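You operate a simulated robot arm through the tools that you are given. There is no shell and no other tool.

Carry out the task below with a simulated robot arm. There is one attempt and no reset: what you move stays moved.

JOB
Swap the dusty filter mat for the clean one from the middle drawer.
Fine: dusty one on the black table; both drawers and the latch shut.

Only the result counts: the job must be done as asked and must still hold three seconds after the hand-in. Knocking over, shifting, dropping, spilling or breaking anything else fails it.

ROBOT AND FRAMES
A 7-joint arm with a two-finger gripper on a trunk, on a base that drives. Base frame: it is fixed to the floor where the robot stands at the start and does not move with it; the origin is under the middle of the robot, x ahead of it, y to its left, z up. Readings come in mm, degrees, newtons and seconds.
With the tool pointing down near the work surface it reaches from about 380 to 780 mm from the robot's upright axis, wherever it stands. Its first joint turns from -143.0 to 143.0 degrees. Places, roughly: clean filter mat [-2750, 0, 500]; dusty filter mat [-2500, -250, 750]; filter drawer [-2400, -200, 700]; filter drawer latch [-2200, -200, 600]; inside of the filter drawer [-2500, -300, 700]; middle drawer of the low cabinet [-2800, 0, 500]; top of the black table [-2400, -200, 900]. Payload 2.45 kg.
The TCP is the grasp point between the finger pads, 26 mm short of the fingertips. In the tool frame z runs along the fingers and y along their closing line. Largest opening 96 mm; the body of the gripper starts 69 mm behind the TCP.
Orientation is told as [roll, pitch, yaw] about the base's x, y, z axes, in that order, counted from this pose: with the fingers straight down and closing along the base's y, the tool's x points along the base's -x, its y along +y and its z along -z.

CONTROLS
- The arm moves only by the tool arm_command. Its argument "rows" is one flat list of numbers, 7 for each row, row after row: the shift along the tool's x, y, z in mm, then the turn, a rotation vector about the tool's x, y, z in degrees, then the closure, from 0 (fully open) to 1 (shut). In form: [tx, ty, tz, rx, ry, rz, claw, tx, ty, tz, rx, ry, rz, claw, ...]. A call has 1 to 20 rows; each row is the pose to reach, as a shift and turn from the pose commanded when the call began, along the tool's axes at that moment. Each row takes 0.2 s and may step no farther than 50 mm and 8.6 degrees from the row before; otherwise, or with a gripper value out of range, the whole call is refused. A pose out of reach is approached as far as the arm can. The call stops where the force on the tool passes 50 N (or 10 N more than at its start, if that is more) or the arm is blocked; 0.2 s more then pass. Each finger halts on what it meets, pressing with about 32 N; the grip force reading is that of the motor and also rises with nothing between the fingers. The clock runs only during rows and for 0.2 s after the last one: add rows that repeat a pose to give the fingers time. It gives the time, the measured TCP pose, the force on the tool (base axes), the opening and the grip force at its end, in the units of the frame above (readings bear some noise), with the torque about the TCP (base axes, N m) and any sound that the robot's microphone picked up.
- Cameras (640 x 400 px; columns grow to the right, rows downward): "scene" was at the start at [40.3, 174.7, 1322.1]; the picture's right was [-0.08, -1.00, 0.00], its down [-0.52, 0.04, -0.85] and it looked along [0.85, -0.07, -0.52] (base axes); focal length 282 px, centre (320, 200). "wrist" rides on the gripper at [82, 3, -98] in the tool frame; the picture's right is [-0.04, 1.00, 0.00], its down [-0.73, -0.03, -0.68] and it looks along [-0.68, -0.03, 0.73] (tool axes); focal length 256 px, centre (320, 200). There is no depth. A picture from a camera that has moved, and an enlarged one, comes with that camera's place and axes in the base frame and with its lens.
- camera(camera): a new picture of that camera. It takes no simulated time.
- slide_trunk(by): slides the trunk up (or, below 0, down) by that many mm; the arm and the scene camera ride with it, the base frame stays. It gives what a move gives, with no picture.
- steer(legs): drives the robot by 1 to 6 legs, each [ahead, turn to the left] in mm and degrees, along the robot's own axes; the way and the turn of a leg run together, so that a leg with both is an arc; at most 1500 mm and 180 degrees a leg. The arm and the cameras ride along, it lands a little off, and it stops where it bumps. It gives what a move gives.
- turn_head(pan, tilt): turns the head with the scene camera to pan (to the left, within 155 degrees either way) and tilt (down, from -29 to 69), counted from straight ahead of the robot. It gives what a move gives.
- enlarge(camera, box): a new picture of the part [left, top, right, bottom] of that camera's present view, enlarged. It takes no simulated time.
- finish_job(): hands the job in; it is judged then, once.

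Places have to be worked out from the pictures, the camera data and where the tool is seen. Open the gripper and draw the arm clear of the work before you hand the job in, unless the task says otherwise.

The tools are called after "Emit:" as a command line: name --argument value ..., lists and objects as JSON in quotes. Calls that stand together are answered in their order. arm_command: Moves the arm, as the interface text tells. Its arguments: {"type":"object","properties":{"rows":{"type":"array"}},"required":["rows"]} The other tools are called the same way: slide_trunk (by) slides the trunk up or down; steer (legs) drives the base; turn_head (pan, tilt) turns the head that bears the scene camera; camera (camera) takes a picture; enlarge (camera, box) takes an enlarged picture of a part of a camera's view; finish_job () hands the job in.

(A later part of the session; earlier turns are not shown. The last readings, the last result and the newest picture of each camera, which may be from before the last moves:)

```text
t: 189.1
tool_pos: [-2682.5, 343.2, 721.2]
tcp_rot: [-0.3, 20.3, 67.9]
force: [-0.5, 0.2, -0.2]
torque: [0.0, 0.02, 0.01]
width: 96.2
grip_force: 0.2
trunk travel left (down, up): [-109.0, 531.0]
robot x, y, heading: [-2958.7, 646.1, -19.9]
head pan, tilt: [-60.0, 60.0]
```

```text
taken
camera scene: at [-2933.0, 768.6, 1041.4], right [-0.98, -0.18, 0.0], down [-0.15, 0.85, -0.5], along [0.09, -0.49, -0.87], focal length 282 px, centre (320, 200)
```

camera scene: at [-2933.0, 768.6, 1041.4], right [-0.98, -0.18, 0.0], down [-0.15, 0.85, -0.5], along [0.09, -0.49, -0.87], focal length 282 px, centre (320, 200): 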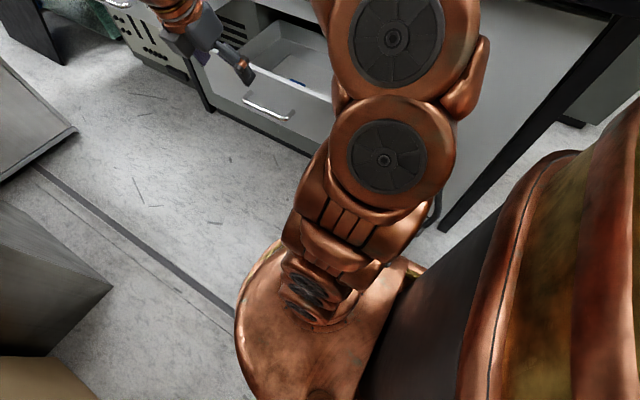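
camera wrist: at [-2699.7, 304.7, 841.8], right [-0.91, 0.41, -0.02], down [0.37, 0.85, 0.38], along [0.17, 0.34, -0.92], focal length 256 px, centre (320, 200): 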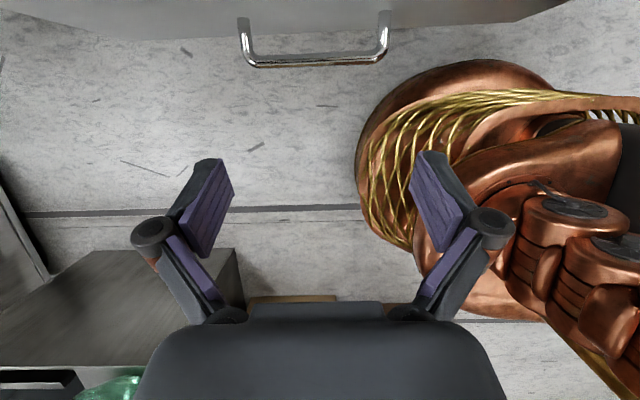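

The elbow swung toward the bench side but stays in front of the table edge. I move over the open drawer in stages.

Emit:
arm_command --rows '[20, -3, 0, 0, 0, 0, 0, 45, -6, 5, 0, 0, 0, 0, 75, -9, 15, 0, 0, 0, 0, 100, -12, 22, 0, 0, 0, 0]'

Emit:
camera --camera "wrist"

Emit:
camera --camera "scene"

```text
t: 190.1
tool_pos: [-2708.0, 244.0, 734.5]
tcp_rot: [-0.5, 20.3, 67.9]
force: [-1.0, 0.2, -1.2]
torque: [0.01, -0.01, -0.01]
width: 96.2
grip_force: 0.0
trunk travel left (down, up): [-109.0, 531.0]
robot x, y, heading: [-2961.9, 643.4, -19.7]
head pan, tilt: [-60.0, 60.0]
```

```text
taken
camera wrist: at [-2726.3, 206.0, 855.6], right [-0.91, 0.41, -0.02], down [0.37, 0.85, 0.38], along [0.17, 0.34, -0.92], focal length 256 px, centre (320, 200)
```

wrist: 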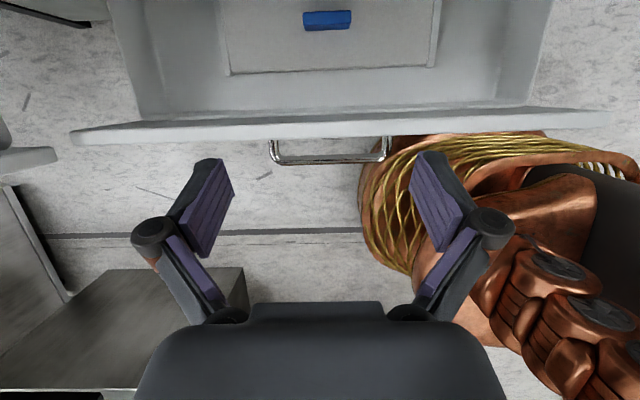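

```text
taken
camera scene: at [-2933.0, 768.6, 1041.4], right [-0.98, -0.18, 0.0], down [-0.15, 0.85, -0.5], along [0.09, -0.49, -0.87], focal length 282 px, centre (320, 200)
```

scene: 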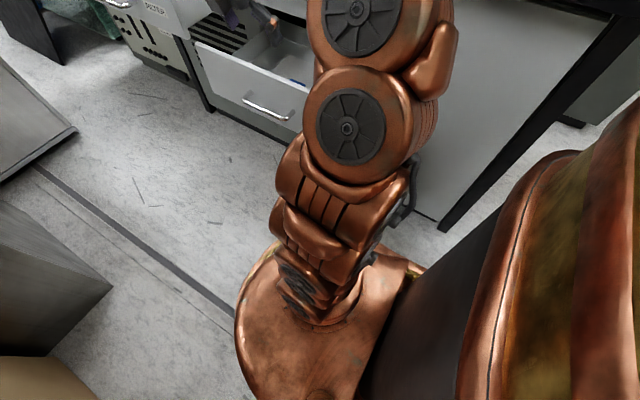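

The clean mat's tab is visible: about U 2594, V −944, mat surface near z≈520–535. I move above it, increasing lean to 26°.

Emit:
arm_command --rows '[25, 1, 9, 0, 2, 0, 0, 50, 3, 18, 0, 4, 0, 0, 75, 4, 28, 0, 6, 0, 0, 100, 5, 37, 0, 6, 0, 0, 100, 5, 37, 0, 6, 0, 0]'

Emit:
camera --camera "wrist"

Emit:
camera --camera "scene"

```text
t: 191.2
tool_pos: [-2752.3, 146.3, 735.1]
tcp_rot: [-0.5, 26.3, 67.8]
force: [0.7, -0.4, -0.5]
torque: [0.02, -0.01, -0.01]
width: 96.0
grip_force: 0.0
trunk travel left (down, up): [-109.0, 531.0]
robot x, y, heading: [-2963.2, 648.6, -19.8]
head pan, tilt: [-60.0, 60.0]
```

```text
taken
camera wrist: at [-2766.0, 120.4, 860.0], right [-0.91, 0.41, -0.03], down [0.38, 0.88, 0.28], along [0.14, 0.25, -0.96], focal length 256 px, centre (320, 200)
```

wrist: 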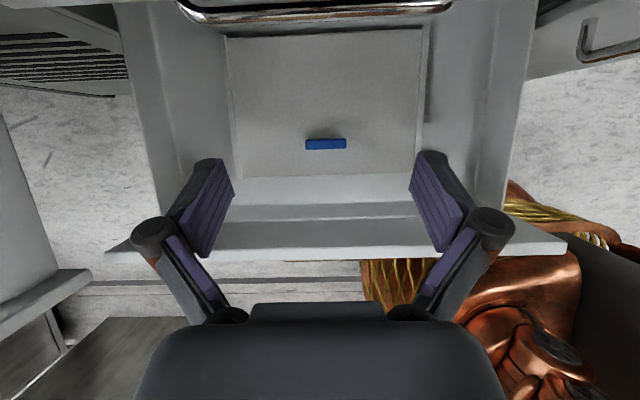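

```text
taken
camera scene: at [-2933.0, 768.5, 1041.4], right [-0.98, -0.18, 0.0], down [-0.15, 0.85, -0.5], along [0.09, -0.49, -0.87], focal length 282 px, centre (320, 200)
```

scene: 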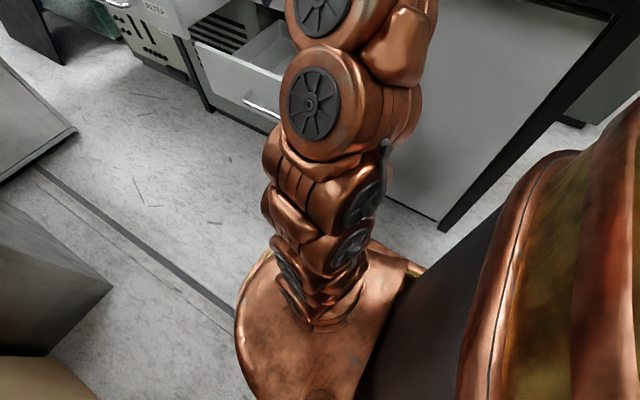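

Tab refined: U 2592, V −942, top z≈552, mat z≈524. I descend vertically 145 mm and check.

Emit:
arm_command --rows '[-17, 0, 33, 0, 0, 0, 0, -34, 0, 66, 0, 0, 0, 0, -50, 0, 98, 0, 0, 0, 0, -66, 0, 129, 0, 0, 0, 0, -66, 0, 129, 0, 0, 0, 0]'

Emit:
camera --camera "wrist"

Emit:
camera --camera "scene"

```text
t: 192.4
tool_pos: [-2750.9, 149.4, 590.5]
tcp_rot: [-0.5, 26.3, 67.7]
force: [-1.4, -0.3, -0.4]
torque: [-0.03, 0.02, -0.02]
width: 95.9
grip_force: 0.0
trunk travel left (down, up): [-109.0, 531.0]
robot x, y, heading: [-2959.0, 646.5, -20.0]
head pan, tilt: [-60.0, 60.0]
```

```text
taken
camera wrist: at [-2764.3, 122.9, 715.0], right [-0.91, 0.41, -0.03], down [0.39, 0.88, 0.28], along [0.14, 0.25, -0.96], focal length 256 px, centre (320, 200)
```

wrist: 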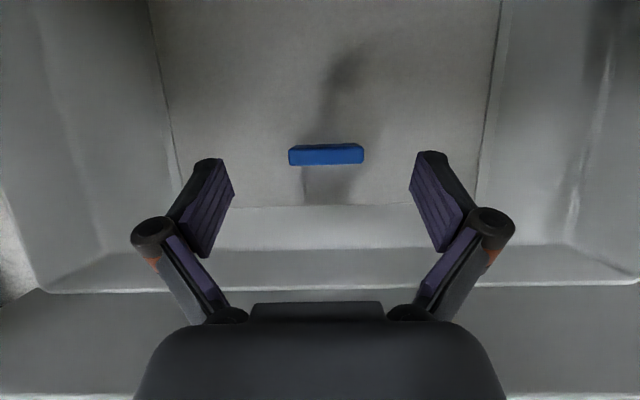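

```text
taken
camera scene: at [-2933.0, 768.5, 1041.5], right [-0.98, -0.18, 0.0], down [-0.15, 0.85, -0.5], along [0.09, -0.49, -0.87], focal length 282 px, centre (320, 200)
```

scene: 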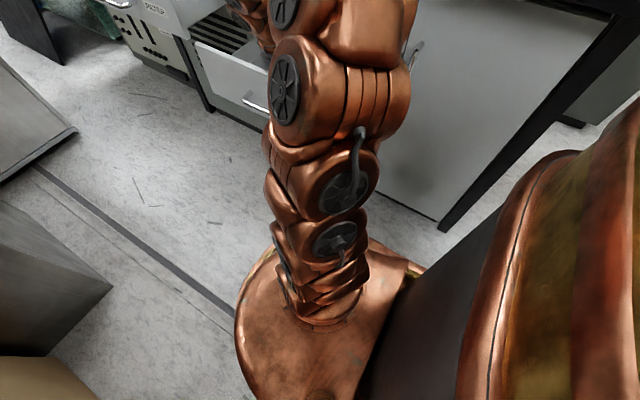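

Tab is nicely between the fingers, about 4 mm to the right. I descend the last 40 mm with that correction.

Emit:
arm_command --rows '[-4, 2, 10, 0, 0, 0, 0, -8, 4, 20, 0, 0, 0, 0, -11, 4, 28, 0, 0, 0, 0, -14, 4, 36, 0, 0, 0, 0, -14, 4, 36, 0, 0, 0, 0]'

Emit:
camera --camera "wrist"

```text
t: 193.7
tool_pos: [-2756.2, 146.7, 551.6]
tcp_rot: [-0.5, 26.3, 67.8]
force: [-0.5, 0.6, -0.2]
torque: [0.0, 0.03, 0.0]
width: 96.0
grip_force: 0.0
trunk travel left (down, up): [-109.0, 531.0]
robot x, y, heading: [-2959.4, 643.9, -19.7]
head pan, tilt: [-60.0, 60.0]
```

```text
taken
camera wrist: at [-2768.9, 120.8, 676.3], right [-0.91, 0.41, -0.03], down [0.38, 0.88, 0.28], along [0.14, 0.25, -0.96], focal length 256 px, centre (320, 200)
```

wrist: 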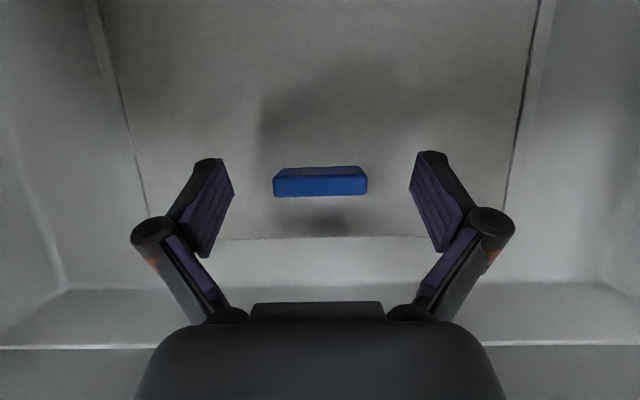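

The tab sits between the fingertips. I lower 4 mm more and close.

Emit:
arm_command --rows '[-1.8, 0, 3.6, 0, 0, 0, 0, -1.8, 0, 3.6, 0, 0, 0, 0.3, -1.8, 0, 3.6, 0, 0, 0, 0.5, -1.8, 0, 3.6, 0, 0, 0, 0.8, -1.8, 0, 3.6, 0, 0, 0, 1, -1.8, 0, 3.6, 0, 0, 0, 1, -1.8, 0, 3.6, 0, 0, 0, 1]'

Emit:
camera --camera "wrist"

```text
t: 195.2
tool_pos: [-2756.0, 147.3, 548.0]
tcp_rot: [-0.5, 26.2, 67.7]
force: [0.4, -0.2, 3.1]
torque: [0.07, 0.03, 0.01]
width: 49.4
grip_force: 32.1
trunk travel left (down, up): [-109.0, 531.0]
robot x, y, heading: [-2962.4, 644.2, -19.6]
head pan, tilt: [-60.0, 60.0]
```

```text
taken
camera wrist: at [-2769.2, 120.7, 672.8], right [-0.91, 0.41, -0.03], down [0.38, 0.88, 0.28], along [0.14, 0.25, -0.96], focal length 256 px, centre (320, 200)
```

wrist: 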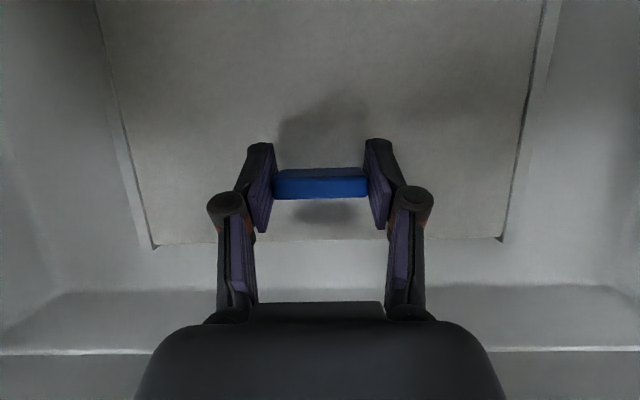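

Tab gripped (49.4 mm). The mat's rear edge lies beneath the top drawer front, so I lift 20 mm, shift it forward 50 mm, and check.

Emit:
arm_command --rows '[4.4, 0, -9, 0, 0, 0, 1, 8.9, 0, -17.9, 0, 0, 0, 1, 2, 0, -28, 0, 0, 0, 1, -9.1, 0, -38, 0, 0, 0, 1, -27.1, 0, -58, 0, 0, 0, 1, -27.1, 0, -58, 0, 0, 0, 1]'

Emit:
camera --camera "wrist"

Emit:
camera --camera "scene"

```text
t: 196.7
tool_pos: [-2738.6, 194.3, 589.3]
tcp_rot: [-0.4, 26.2, 67.8]
force: [-1.1, 0.5, -2.1]
torque: [0.07, -0.03, 0.0]
width: 49.2
grip_force: 32.1
trunk travel left (down, up): [-109.0, 531.0]
robot x, y, heading: [-2962.4, 646.4, -19.8]
head pan, tilt: [-60.0, 60.0]
```

```text
taken
camera wrist: at [-2750.5, 167.6, 712.9], right [-0.91, 0.41, -0.03], down [0.38, 0.88, 0.28], along [0.14, 0.25, -0.96], focal length 256 px, centre (320, 200)
```

wrist: 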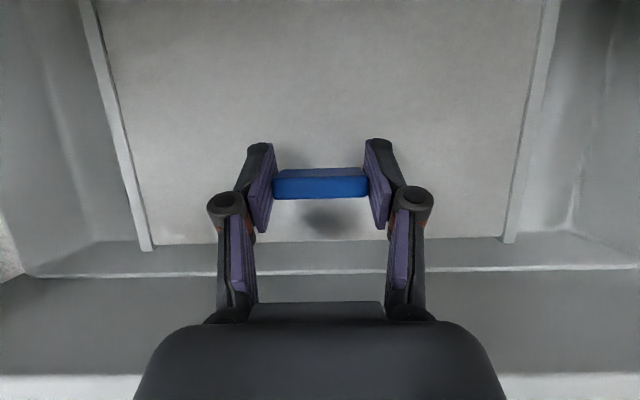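

```text
taken
camera scene: at [-2933.0, 768.5, 1041.4], right [-0.98, -0.18, 0.0], down [-0.15, 0.85, -0.5], along [0.09, -0.49, -0.87], focal length 282 px, centre (320, 200)
```

scene: 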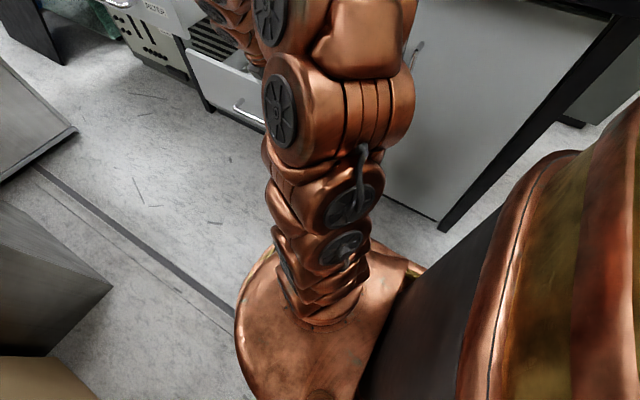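

The mat is free and about a centimetre from the drawer's front wall. I lift it straight up above the drawer front.

Emit:
arm_command --rows '[8.9, 0, -17.9, 0, 0, 0, 1, 17.7, 0, -35.8, 0, 0, 0, 1, 26.6, 0, -53.8, 0, 0, 0, 1, 35.4, 0, -71.7, 0, 0, 0, 1, 44.3, 0, -89.6, 0, 0, 0, 1, 52, 0, -105, 0, 0, 0, 1, 52, 0, -105, 0, 0, 0, 1]'

Emit:
camera --camera "wrist"

Emit:
camera --camera "scene"

```text
t: 198.2
tool_pos: [-2737.8, 194.0, 707.3]
tcp_rot: [-0.5, 26.2, 67.8]
force: [-0.1, 0.0, -1.7]
torque: [0.07, 0.01, -0.03]
width: 49.5
grip_force: 32.0
trunk travel left (down, up): [-109.0, 531.0]
robot x, y, heading: [-2957.8, 646.2, -19.6]
head pan, tilt: [-60.0, 60.0]
```

```text
taken
camera wrist: at [-2751.5, 167.2, 830.9], right [-0.91, 0.41, -0.03], down [0.38, 0.88, 0.28], along [0.14, 0.25, -0.96], focal length 256 px, centre (320, 200)
```

wrist: 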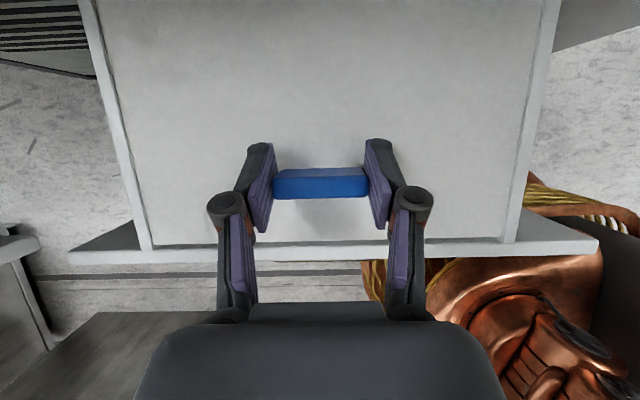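

```text
taken
camera scene: at [-2933.0, 768.5, 1041.4], right [-0.98, -0.18, 0.0], down [-0.15, 0.85, -0.5], along [0.09, -0.49, -0.87], focal length 282 px, centre (320, 200)
```

scene: 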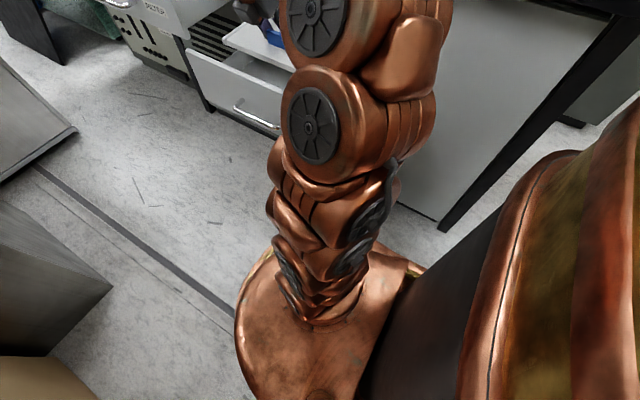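

The clean (light) mat is clear above the drawer. I draw it 110 mm toward the robot to clear the handles and then check the robot's right side for driving forward.

Emit:
arm_command --rows '[-22, 0, -15, 0, 0, 0, 1, -45, 0, -26, 0, 0, 0, 1, -70, 0, -40, 0, 0, 0, 1, -98, 0, -60, 0, 0, 0, 1, -98, 0, -60, 0, 0, 0, 1]'

Emit:
turn_head --pan -100 --tilt 40

Emit:
camera --camera "scene"

Emit:
camera --camera "wrist"

```text
t: 199.4
tool_pos: [-2695.0, 300.8, 716.8]
tcp_rot: [-0.5, 26.3, 67.9]
force: [0.1, 0.6, -1.1]
torque: [0.03, -0.02, 0.01]
width: 49.1
grip_force: 32.1
trunk travel left (down, up): [-109.0, 531.0]
robot x, y, heading: [-2960.6, 646.0, -20.1]
head pan, tilt: [-60.0, 60.0]
```

```text
t: 200.5
tool_pos: [-2696.9, 300.1, 716.8]
tcp_rot: [-0.5, 26.3, 67.7]
force: [0.5, -0.6, -1.6]
torque: [0.02, -0.04, 0.02]
width: 49.3
grip_force: 31.8
trunk travel left (down, up): [-109.0, 531.0]
robot x, y, heading: [-2959.5, 644.1, -19.8]
head pan, tilt: [-100.0, 40.0]
```

```text
taken
camera scene: at [-2986.9, 760.3, 1068.1], right [-0.87, 0.49, 0.0], down [0.32, 0.56, -0.77], along [-0.38, -0.67, -0.64], focal length 282 px, centre (320, 200)
```

scene: 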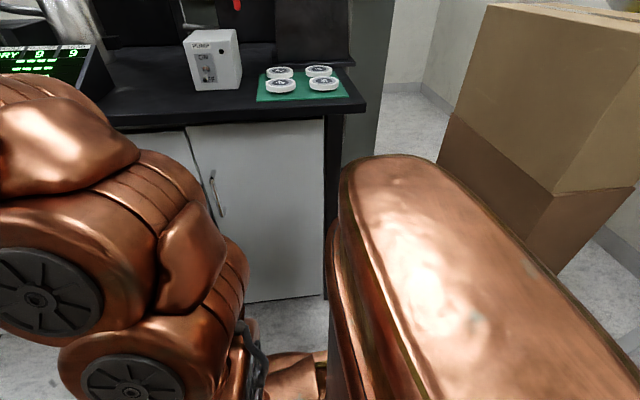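

```text
taken
camera wrist: at [-2709.3, 273.9, 840.8], right [-0.91, 0.41, -0.03], down [0.38, 0.88, 0.28], along [0.14, 0.25, -0.96], focal length 256 px, centre (320, 200)
```

wrist: 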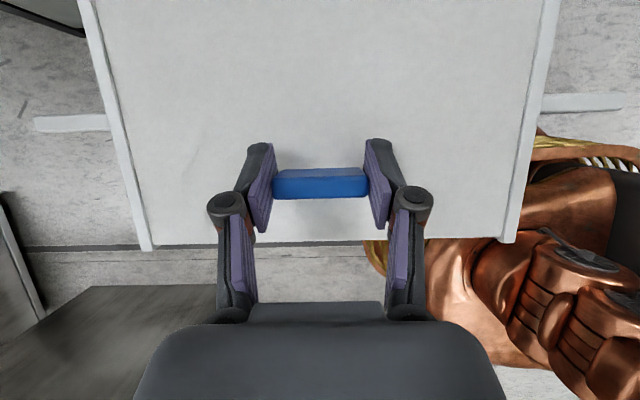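

The trunk column stays within the base footprint, so I can drive ~316 mm forward. First I raise the trunk 131 mm so the mat passes above the open FILTER drawer.

Emit:
slide_trunk --by 131

Emit:
steer --legs '[[316, 0]]'

Emit:
turn_head --pan -60 --tilt 50

Emit:
camera --camera "scene"

Emit:
camera --camera "wrist"

```text
t: 202.1
tool_pos: [-2696.3, 300.9, 848.6]
tcp_rot: [-0.6, 26.3, 67.8]
force: [0.8, -0.1, -1.8]
torque: [0.04, 0.0, 0.01]
width: 49.2
grip_force: 32.0
trunk travel left (down, up): [-240.0, 400.0]
robot x, y, heading: [-2957.6, 646.8, -19.5]
head pan, tilt: [-100.0, 40.0]
```

```text
t: 204.2
tool_pos: [-2393.9, 192.7, 848.1]
tcp_rot: [-0.5, 26.2, 67.8]
force: [-0.1, -0.9, -1.4]
torque: [0.06, -0.01, 0.01]
width: 49.2
grip_force: 31.9
trunk travel left (down, up): [-240.0, 400.0]
robot x, y, heading: [-2660.3, 537.7, -19.8]
head pan, tilt: [-100.0, 40.0]
```

```text
t: 205.3
tool_pos: [-2394.6, 192.6, 846.4]
tcp_rot: [-0.5, 26.3, 67.7]
force: [0.4, 0.3, -0.9]
torque: [0.02, -0.03, 0.02]
width: 49.3
grip_force: 31.9
trunk travel left (down, up): [-240.0, 400.0]
robot x, y, heading: [-2657.1, 538.1, -19.6]
head pan, tilt: [-60.0, 50.0]
```

```text
taken
camera scene: at [-2629.7, 650.5, 1185.0], right [-0.98, -0.18, 0.0], down [-0.14, 0.75, -0.64], along [0.11, -0.63, -0.77], focal length 282 px, centre (320, 200)
```

scene: 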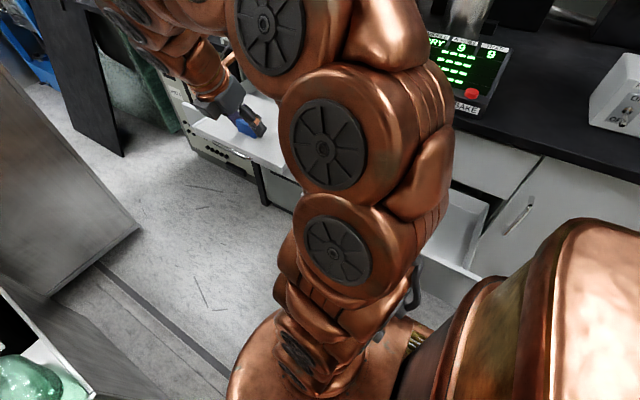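

```text
taken
camera wrist: at [-2407.7, 166.2, 971.8], right [-0.91, 0.41, -0.03], down [0.38, 0.88, 0.28], along [0.14, 0.25, -0.96], focal length 256 px, centre (320, 200)
```

wrist: 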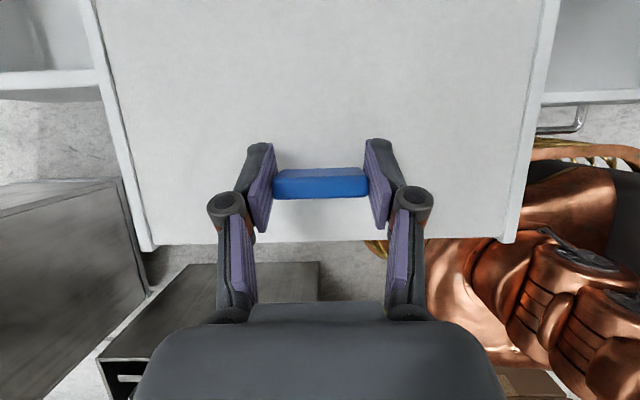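

Now I shift the mat sideways over the FILTER drawer, then bring it inward between drawer top and table overhang.

Emit:
arm_command --rows '[0, -45, 0, 0, 0, 0, 1, 0, -90, 0, 0, 0, 0, 1, -5, -132, 10, 0, 0, 0, 1, -15, -132, 30, 0, 0, 0, 1, -19, -132, 38, 0, 0, 0, 1, -19, -132, 38, 0, 0, 0, 1]'

Emit:
camera --camera "wrist"

Emit:
camera --camera "scene"

```text
t: 206.7
tool_pos: [-2270.9, 143.4, 806.5]
tcp_rot: [-0.5, 26.3, 67.7]
force: [0.2, 0.4, -0.8]
torque: [0.02, -0.02, -0.02]
width: 49.4
grip_force: 32.1
trunk travel left (down, up): [-240.0, 400.0]
robot x, y, heading: [-2661.6, 537.8, -19.8]
head pan, tilt: [-60.0, 50.0]
```

```text
taken
camera wrist: at [-2284.5, 116.4, 930.1], right [-0.91, 0.41, -0.03], down [0.38, 0.88, 0.28], along [0.14, 0.25, -0.96], focal length 256 px, centre (320, 200)
```

wrist: 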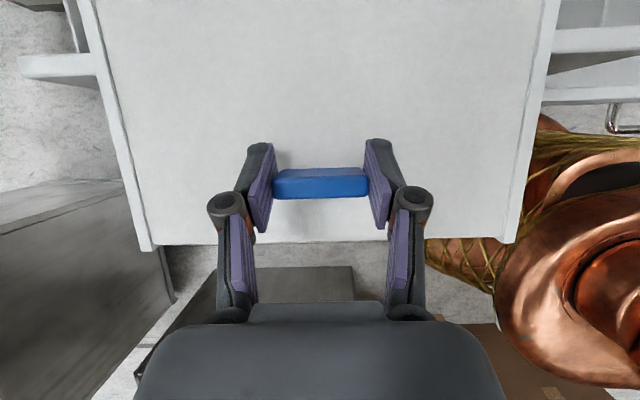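

```text
taken
camera scene: at [-2629.6, 650.5, 1185.0], right [-0.98, -0.18, 0.0], down [-0.14, 0.75, -0.64], along [0.12, -0.63, -0.77], focal length 282 px, centre (320, 200)
```

scene: 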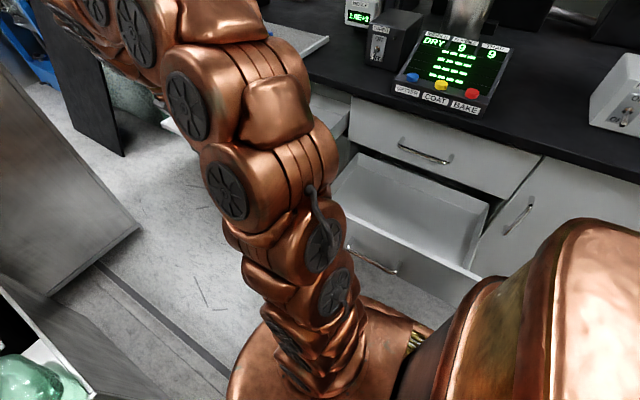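

Aligned with the FILTER drawer (U≈2147). I move the mat 151 mm inward at this height.

Emit:
arm_command --rows '[30, 0, 15, 0, 0, 0, 1, 60, 0, 30, 0, 0, 0, 1, 90, 0, 45, 0, 0, 0, 1, 115, 0, 57, 0, 0, 0, 1, 135, 0, 67, 0, 0, 0, 1, 135, 0, 67, 0, 0, 0, 1]'

Emit:
camera --camera "wrist"

Emit:
camera --camera "scene"

```text
t: 208.1
tool_pos: [-2327.9, 2.7, 806.0]
tcp_rot: [-0.5, 26.3, 67.7]
force: [0.5, -0.1, -0.7]
torque: [0.0, 0.0, -0.03]
width: 49.4
grip_force: 31.5
trunk travel left (down, up): [-240.0, 400.0]
robot x, y, heading: [-2655.9, 538.8, -19.7]
head pan, tilt: [-60.0, 50.0]
```

```text
taken
camera wrist: at [-2341.7, -23.1, 930.6], right [-0.91, 0.41, -0.03], down [0.38, 0.88, 0.28], along [0.14, 0.25, -0.96], focal length 256 px, centre (320, 200)
```

wrist: 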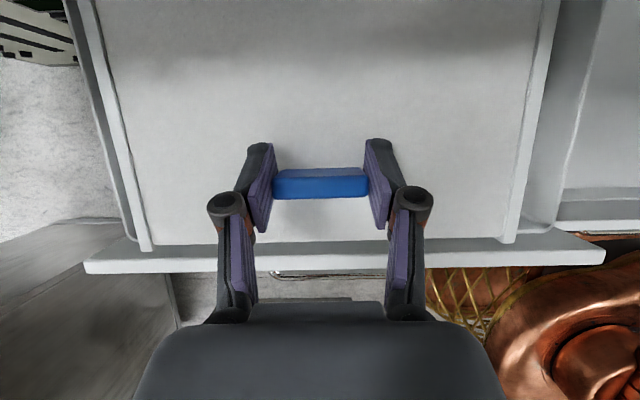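

```text
taken
camera scene: at [-2629.6, 650.5, 1185.0], right [-0.98, -0.18, 0.0], down [-0.14, 0.75, -0.64], along [0.11, -0.63, -0.77], focal length 282 px, centre (320, 200)
```

scene: 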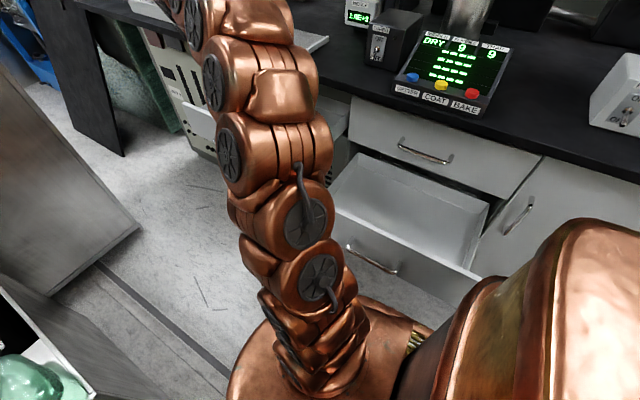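

The mat is over the drawer, slightly toward the outer side. I shift 10 mm toward centre and lower 55 mm, then check.

Emit:
arm_command --rows '[0, 5, 0, 0, 0, 0, 1, -4, 10, 8, 0, 0, 0, 1, -10, 10, 20, 0, 0, 0, 1, -17, 10, 34, 0, 0, 0, 1, -24.4, 10, 49.3, 0, 0, 0, 1, -24.4, 10, 49.3, 0, 0, 0, 1]'

Emit:
camera --camera "wrist"

```text
t: 209.5
tool_pos: [-2336.5, 6.1, 750.4]
tcp_rot: [-0.5, 26.4, 67.7]
force: [-0.7, -0.2, -1.5]
torque: [0.04, -0.02, 0.0]
width: 49.4
grip_force: 32.1
trunk travel left (down, up): [-240.0, 400.0]
robot x, y, heading: [-2657.9, 542.1, -19.5]
head pan, tilt: [-60.0, 50.0]
```

```text
taken
camera wrist: at [-2350.9, -18.9, 874.8], right [-0.91, 0.41, -0.03], down [0.38, 0.88, 0.28], along [0.14, 0.25, -0.96], focal length 256 px, centre (320, 200)
```

wrist: 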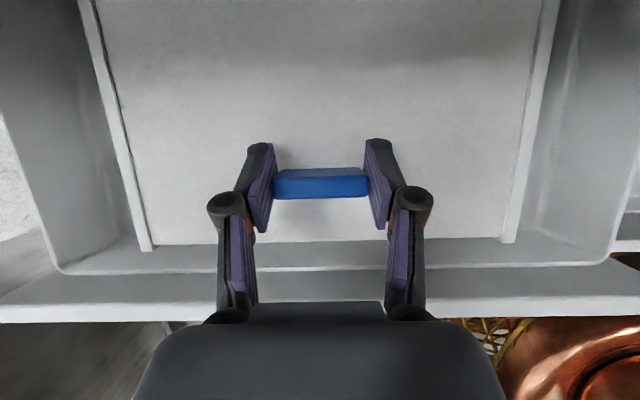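

Centred inside the drawer. I lower further until it touches the bottom.

Emit:
arm_command --rows '[-5, 0, 10, 0, 0, 0, 1, -10, 0, 20, 0, 0, 0, 1, -13.7, 0, 27.8, 0, 0, 0, 1, -13.7, 0, 27.8, 0, 0, 0, 1]'

Emit:
arm_command --rows '[-1.3, 0, 2.7, 0, 0, 0, 1, -2.7, 0, 5.4, 0, 0, 0, 1, -2.7, 0, 5.4, 0, 0, 0, 1]'

Emit:
arm_command --rows '[-1.3, 0, 2.7, 0, 0, 0, 1, -1.3, 0, 2.7, 0, 0, 0, 1]'

```text
t: 210.5
tool_pos: [-2337.5, 7.1, 718.3]
tcp_rot: [-0.4, 26.3, 67.8]
force: [0.1, 0.2, -0.7]
torque: [0.02, -0.02, 0.0]
width: 49.1
grip_force: 32.3
trunk travel left (down, up): [-240.0, 400.0]
robot x, y, heading: [-2656.8, 538.8, -19.9]
head pan, tilt: [-60.0, 50.0]
```

```text
t: 211.3
tool_pos: [-2336.9, 6.8, 714.3]
tcp_rot: [-0.4, 26.3, 67.8]
force: [0.3, 0.0, -0.5]
torque: [0.04, -0.02, 0.02]
width: 49.2
grip_force: 32.1
trunk travel left (down, up): [-240.0, 400.0]
robot x, y, heading: [-2658.6, 538.9, -19.7]
head pan, tilt: [-60.0, 50.0]
```

```text
t: 211.9
tool_pos: [-2336.8, 6.7, 710.7]
tcp_rot: [-0.6, 26.3, 67.8]
force: [0.3, 0.7, -0.7]
torque: [0.07, -0.01, -0.02]
width: 49.0
grip_force: 32.3
trunk travel left (down, up): [-240.0, 400.0]
robot x, y, heading: [-2658.5, 539.2, -19.7]
head pan, tilt: [-60.0, 50.0]
```

No contact yet at z≈711; I continue in 2–3 mm steps.

Emit:
arm_command --rows '[-0.9, 0, 1.8, 0, 0, 0, 1, -0.9, 0, 1.8, 0, 0, 0, 1]'

Emit:
arm_command --rows '[-0.9, 0, 1.8, 0, 0, 0, 1, -0.9, 0, 1.8, 0, 0, 0, 1]'

Emit:
arm_command --rows '[-0.9, 0, 1.8, 0, 0, 0, 1, -0.9, 0, 1.8, 0, 0, 0, 1]'

Emit:
camera --camera "wrist"

```text
t: 212.5
tool_pos: [-2336.3, 7.5, 709.3]
tcp_rot: [-0.4, 26.3, 67.8]
force: [-0.7, -0.5, -2.0]
torque: [0.04, 0.01, 0.03]
width: 49.4
grip_force: 31.6
trunk travel left (down, up): [-240.0, 400.0]
robot x, y, heading: [-2661.2, 538.5, -19.9]
head pan, tilt: [-60.0, 50.0]
```

```text
t: 213.1
tool_pos: [-2337.0, 6.6, 706.4]
tcp_rot: [-0.5, 26.3, 67.8]
force: [-0.4, -0.8, -1.6]
torque: [0.04, 0.0, 0.04]
width: 49.2
grip_force: 32.0
trunk travel left (down, up): [-240.0, 400.0]
robot x, y, heading: [-2660.6, 536.8, -19.8]
head pan, tilt: [-60.0, 50.0]
```

```text
t: 213.7
tool_pos: [-2336.8, 6.7, 705.2]
tcp_rot: [-0.5, 26.4, 67.8]
force: [0.4, 1.0, 2.1]
torque: [-0.2, 0.43, 0.09]
width: 49.2
grip_force: 32.0
trunk travel left (down, up): [-240.0, 400.0]
robot x, y, heading: [-2656.6, 538.4, -19.6]
head pan, tilt: [-60.0, 50.0]
```

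```text
taken
camera wrist: at [-2350.3, -19.5, 829.4], right [-0.91, 0.41, -0.03], down [0.38, 0.88, 0.28], along [0.14, 0.25, -0.96], focal length 256 px, centre (320, 200)
```

wrist: 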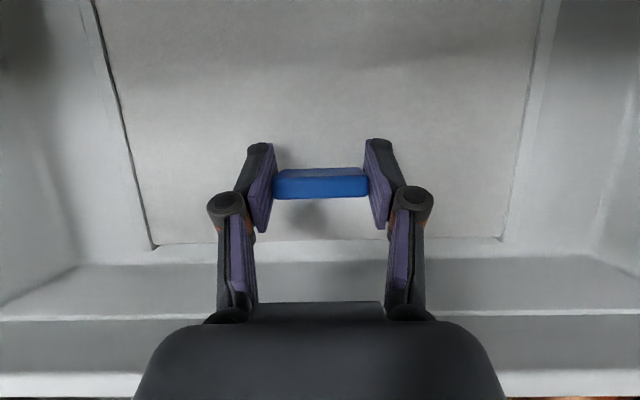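

Light contact is felt; one more millimetre, then I open and rise straight up.

Emit:
arm_command --rows '[-0.5, 0, 1, 0, 0, 0, 1, -0.5, 0, 1, 0, 0, 0, 0.6, -0.5, 0, 1, 0, 0, 0, 0.3, -0.5, 0, 1, 0, 0, 0, 0, -0.5, 0, 1, 0, 0, 0, 0, 8, 0, -17, 0, 0, 0, 0, 17, 0, -35, 0, 0, 0, 0, 27, 0, -55, 0, 0, 0, 0]'

Emit:
camera --camera "wrist"

```text
t: 215.5
tool_pos: [-2337.6, 8.0, 766.4]
tcp_rot: [-0.5, 26.3, 67.8]
force: [-0.3, -0.2, -0.7]
torque: [0.0, 0.0, 0.0]
width: 96.3
grip_force: 0.1
trunk travel left (down, up): [-240.0, 400.0]
robot x, y, heading: [-2659.7, 536.5, -19.6]
head pan, tilt: [-60.0, 50.0]
```

```text
taken
camera wrist: at [-2351.2, -19.1, 890.5], right [-0.91, 0.41, -0.03], down [0.38, 0.88, 0.28], along [0.14, 0.25, -0.96], focal length 256 px, centre (320, 200)
```

wrist: 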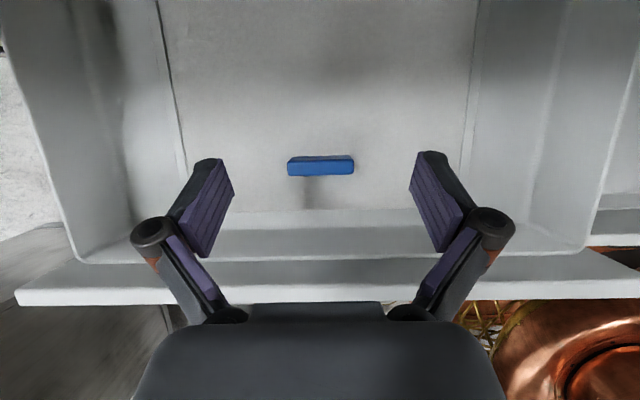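

The clean mat lies flat in the FILTER drawer. I retreat up and back toward the robot.

Emit:
arm_command --rows '[9, 0, -18, 0, 0, 0, 0, 18, 0, -36, 0, 0, 0, 0, -15, 0, -53, 0, 0, 0, 0, -50, 0, -70, 0, 0, 0, 0, -90, 0, -90, 0, 0, 0, 0, -130, 0, -110, 0, 0, 0, 0.3, -170, 0, -130, 0, 0, 0, 0.5, -170, 0, -130, 0, 0, 0, 0.8]'

Emit:
arm_command --rows '[0, 0, 0, 0, 8, 0, 1, 0, 0, 0, 0, 16, 0, 1, 0, 0, 0, 0, 24, 0, 1, 0, 0, 0, 0, 32, 0, 1, 0, 0, 0, 0, 40, 0, 1, 0, 0, 0, 0, 48, 0, 1, 0, 0, 0, 0, 56, 0, 1, 0, 0, 0, 0, 63.7, 0, 1, 0, 0, 0, 0, 63.7, 0, 1]'

Emit:
camera --camera "wrist"

Emit:
camera --camera "scene"

```text
t: 217.3
tool_pos: [-2259.8, 201.4, 806.3]
tcp_rot: [-0.5, 26.2, 67.6]
force: [0.3, 0.0, 0.1]
torque: [0.04, 0.02, 0.01]
width: 29.9
grip_force: 2.1
trunk travel left (down, up): [-240.0, 400.0]
robot x, y, heading: [-2658.5, 537.2, -19.7]
head pan, tilt: [-60.0, 50.0]
```

```text
t: 219.3
tool_pos: [-2258.1, 202.3, 806.8]
tcp_rot: [-103.8, 89.5, -35.7]
force: [-0.2, 0.1, 0.0]
torque: [0.01, -0.01, 0.0]
width: 0.0
grip_force: 28.8
trunk travel left (down, up): [-240.0, 400.0]
robot x, y, heading: [-2660.4, 536.4, -19.9]
head pan, tilt: [-60.0, 50.0]
```

```text
taken
camera wrist: at [-2223.7, 294.2, 888.3], right [-0.93, 0.37, -0.05], down [0.29, 0.62, -0.73], along [-0.24, -0.69, -0.68], focal length 256 px, centre (320, 200)
```

wrist: 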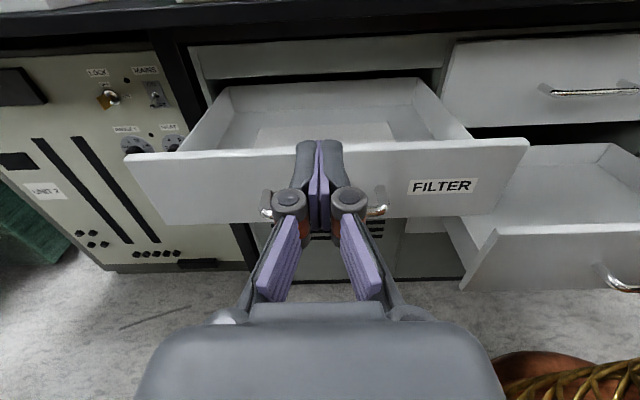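

```text
taken
camera scene: at [-2629.5, 650.7, 1185.0], right [-0.98, -0.18, 0.0], down [-0.14, 0.75, -0.64], along [0.11, -0.63, -0.77], focal length 282 px, centre (320, 200)
```

scene: 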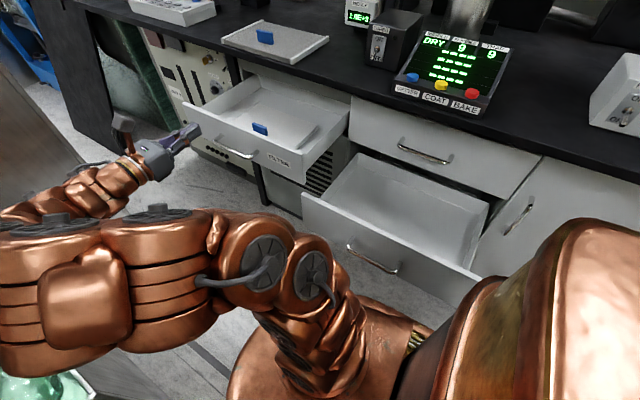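

Great overview. I enlarge the dusty mat to check how it sits relative to the table edge.

Emit:
enlarge --camera "scene" --box '[180, 0, 380, 125]'

```text
3.20 times, centred on (280, 62) of scene
camera zoom: at [-2629.5, 650.7, 1185.0], right [-0.98, -0.18, 0.0], down [-0.14, 0.75, -0.64], along [0.11, -0.63, -0.77], focal length 902 px, centre (448, 640)
```

zoom: 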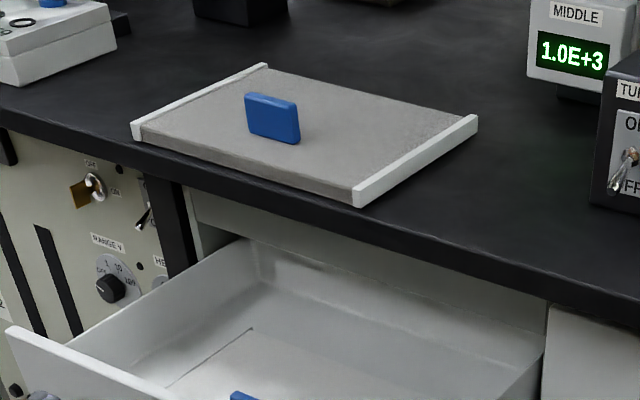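

The dusty mat lies fully on the table, right along the front edge. Now I lower the closed fist to the FILTER handle height in front of it.

Emit:
arm_command --rows '[-40, -4, 0, 0, 0, 0, 1, -80, -8, 0, 0, 0, 0, 1, -111, -8, 0, 0, 0, 0, 1, -111, -8, 0, 0, 0, 0, 1]'

Emit:
camera --camera "wrist"

Emit:
camera --camera "scene"

```text
t: 220.3
tool_pos: [-2249.9, 198.8, 693.2]
tcp_rot: [-98.2, 89.6, -30.3]
force: [0.8, -0.6, -0.4]
torque: [0.0, 0.0, 0.0]
width: 0.0
grip_force: 28.3
trunk travel left (down, up): [-240.0, 400.0]
robot x, y, heading: [-2655.2, 536.9, -19.6]
head pan, tilt: [-60.0, 50.0]
```

```text
taken
camera wrist: at [-2216.2, 290.2, 776.8], right [-0.93, 0.37, -0.05], down [0.29, 0.62, -0.73], along [-0.25, -0.69, -0.68], focal length 256 px, centre (320, 200)
```

wrist: 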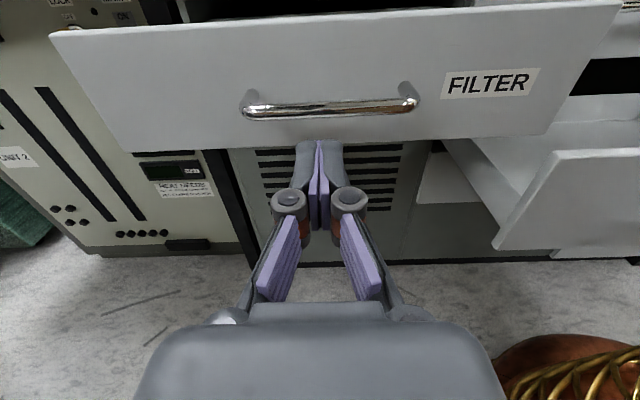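

```text
taken
camera scene: at [-2629.5, 650.7, 1185.0], right [-0.98, -0.18, 0.0], down [-0.14, 0.75, -0.64], along [0.11, -0.63, -0.77], focal length 282 px, centre (320, 200)
```

scene: 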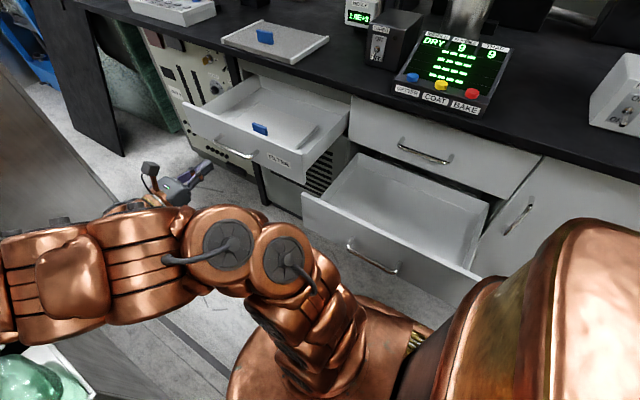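

The fist is aligned with the handle bar. I push the drawer shut slowly.

Emit:
arm_command --rows '[0, 0, 20, 0, 0, 0, 1, 0, 0, 40, 0, 0, 0, 1, 0, 0, 55, 0, 0, 0, 1, 0, 0, 70, 0, 0, 0, 1, 0, 0, 85, 0, 0, 0, 1, 0, 0, 100, 0, 0, 0, 1, 0, 0, 115, 0, 0, 0, 1, 0, 0, 130, 0, 0, 0, 1, 0, 0, 145, 0, 0, 0, 1, 0, 0, 160, 0, 0, 0, 1]'

Emit:
camera --camera "scene"

Emit:
camera --camera "wrist"

```text
t: 222.5
tool_pos: [-2310.7, 50.9, 696.7]
tcp_rot: [-91.5, 89.6, -23.5]
force: [0.1, -0.3, -0.2]
torque: [0.0, 0.0, -0.02]
width: 0.0
grip_force: 28.3
trunk travel left (down, up): [-240.0, 400.0]
robot x, y, heading: [-2654.1, 540.4, -19.7]
head pan, tilt: [-60.0, 50.0]
```

```text
taken
camera scene: at [-2629.5, 650.6, 1185.0], right [-0.98, -0.18, 0.0], down [-0.14, 0.75, -0.64], along [0.11, -0.63, -0.77], focal length 282 px, centre (320, 200)
```

scene: 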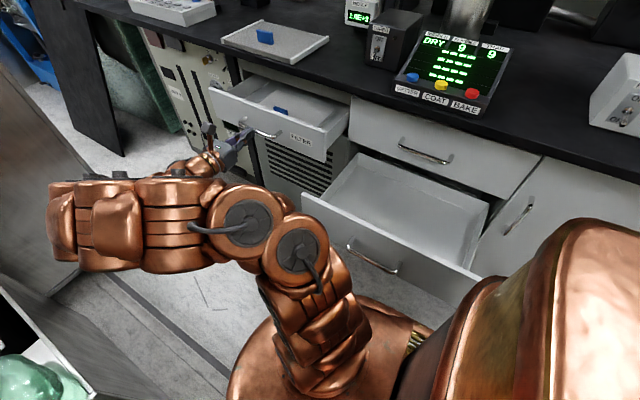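

```text
taken
camera wrist: at [-2275.8, 142.4, 778.2], right [-0.93, 0.37, -0.05], down [0.29, 0.62, -0.73], along [-0.24, -0.69, -0.68], focal length 256 px, centre (320, 200)
```

wrist: 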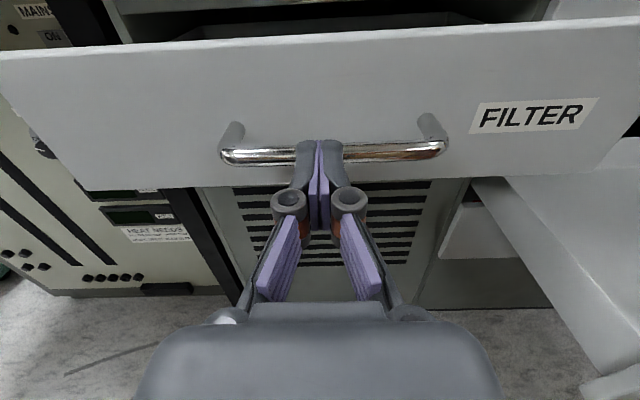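

The drawer is moving in. I continue pushing until it stops at the closed position.

Emit:
arm_command --rows '[0, 0, 15, 0, 0, 0, 1, 0, 0, 30, 0, 0, 0, 1, 0, 0, 45, 0, 0, 0, 1, 0, 0, 60, 0, 0, 0, 1, 0, 0, 75, 0, 0, 0, 1, 0, 0, 90, 0, 0, 0, 1, 0, 0, 100, 0, 0, 0, 1, 0, 0, 110, 0, 0, 0, 1, 0, 0, 118, 0, 0, 0, 1, 0, 0, 126, 0, 0, 0, 1]'

Emit:
enlarge --camera "scene" --box '[150, 20, 410, 183]'

Emit:
camera --camera "wrist"

```text
t: 224.7
tool_pos: [-2358.5, -66.1, 697.2]
tcp_rot: [-93.0, 89.7, -25.0]
force: [-0.4, 0.6, -0.1]
torque: [0.01, -0.01, 0.01]
width: 0.0
grip_force: 28.2
trunk travel left (down, up): [-240.0, 400.0]
robot x, y, heading: [-2658.6, 538.3, -20.0]
head pan, tilt: [-60.0, 50.0]
```

```text
2.45 times, centred on (280, 102) of scene
camera zoom: at [-2629.5, 650.6, 1185.0], right [-0.98, -0.18, 0.0], down [-0.14, 0.75, -0.64], along [0.11, -0.63, -0.77], focal length 692 px, centre (418, 442)
```

zoom: 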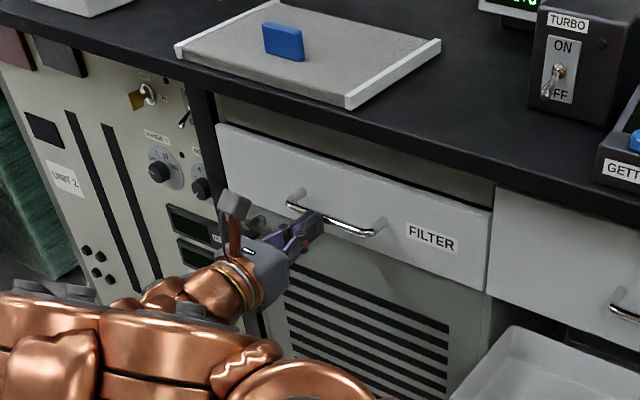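

```text
taken
camera wrist: at [-2322.9, 25.3, 778.0], right [-0.93, 0.37, -0.05], down [0.29, 0.62, -0.73], along [-0.25, -0.69, -0.68], focal length 256 px, centre (320, 200)
```

wrist: 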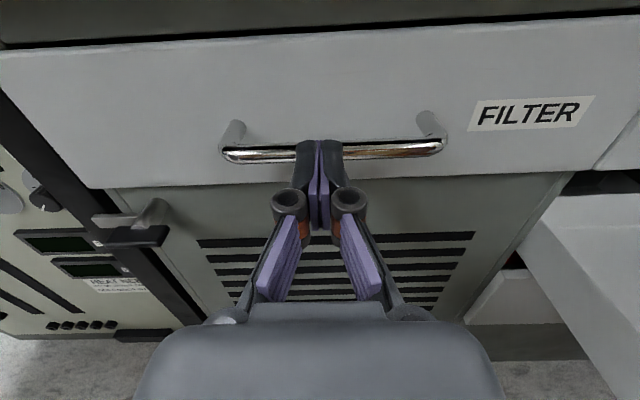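

It looks nearly closed. I push a bit more to feel the end stop.

Emit:
arm_command --rows '[0, 0, 4, 0, 0, 0, 1, 0, 0, 8, 0, 0, 0, 1, 0, 0, 12, 0, 0, 0, 1, 0, 0, 16, 0, 0, 0, 1]'

Emit:
enlarge --camera "scene" --box '[200, 50, 400, 175]'

```text
t: 225.3
tool_pos: [-2358.8, -69.6, 695.4]
tcp_rot: [-99.1, 89.5, -30.9]
force: [-2.9, 19.3, 4.4]
torque: [-0.1, 0.0, -0.15]
width: 6.0
grip_force: 28.3
trunk travel left (down, up): [-240.0, 400.0]
robot x, y, heading: [-2662.4, 537.3, -19.5]
head pan, tilt: [-60.0, 50.0]
stopped in row 3: the force on the tool passed its limit at 62 N (the readings are from after the stop); the commanded pose is now the measured one
```

```text
3.20 times, centred on (300, 112) of scene
camera zoom: at [-2630.2, 651.7, 1185.0], right [-0.98, -0.18, 0.0], down [-0.14, 0.75, -0.64], along [0.12, -0.63, -0.77], focal length 902 px, centre (384, 480)
```

zoom: 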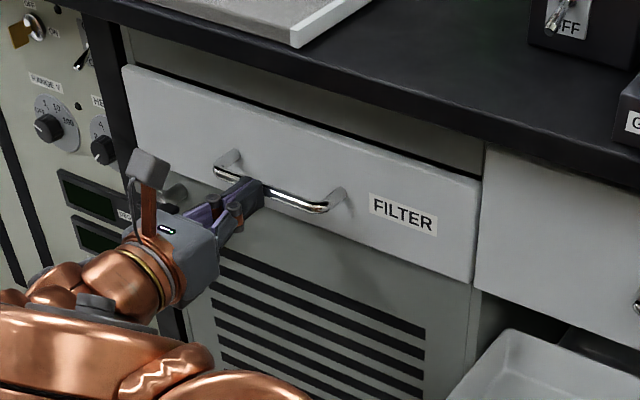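

The drawer hit its end stop (62 N) and is flush. Before latching I must close the middle drawer so the robot can come forward; I retract the arm.

Emit:
arm_command --rows '[0, 0, -40, 0, 0, 0, 1, 0, 0, -85, 0, 0, 0, 1, 0, 0, -130, 0, 0, 0, 1, 0, 0, -175, 0, 0, 0, 1, 10, 0, -220, 0, 0, 0, 1, 20, 0, -265, 0, 0, 0, 1, 20, 0, -265, 0, 0, 0, 1]'

Emit:
enlarge --camera "scene" --box '[150, 20, 410, 183]'

Emit:
camera --camera "wrist"

```text
t: 226.9
tool_pos: [-2260.1, 174.7, 713.2]
tcp_rot: [-88.4, 89.6, -20.3]
force: [-0.4, 0.1, -0.4]
torque: [0.03, 0.01, -0.01]
width: 0.0
grip_force: 28.1
trunk travel left (down, up): [-240.0, 400.0]
robot x, y, heading: [-2657.8, 540.3, -19.6]
head pan, tilt: [-60.0, 50.0]
```

```text
2.45 times, centred on (280, 102) of scene
camera zoom: at [-2629.9, 650.9, 1185.0], right [-0.98, -0.18, 0.0], down [-0.14, 0.75, -0.64], along [0.12, -0.63, -0.77], focal length 692 px, centre (418, 442)
```

zoom: 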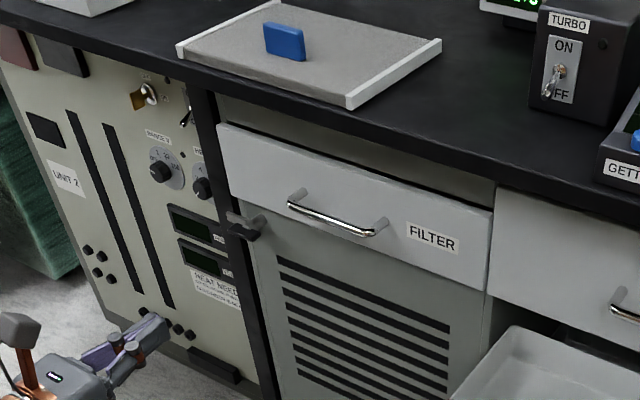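

```text
taken
camera wrist: at [-2224.8, 267.4, 795.2], right [-0.93, 0.37, -0.05], down [0.29, 0.62, -0.73], along [-0.24, -0.69, -0.68], focal length 256 px, centre (320, 200)
```

wrist: 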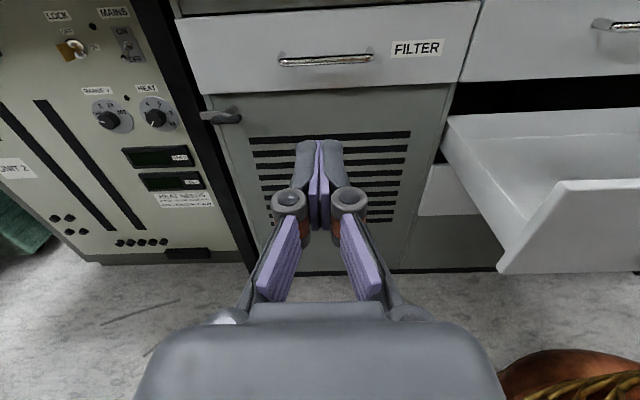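

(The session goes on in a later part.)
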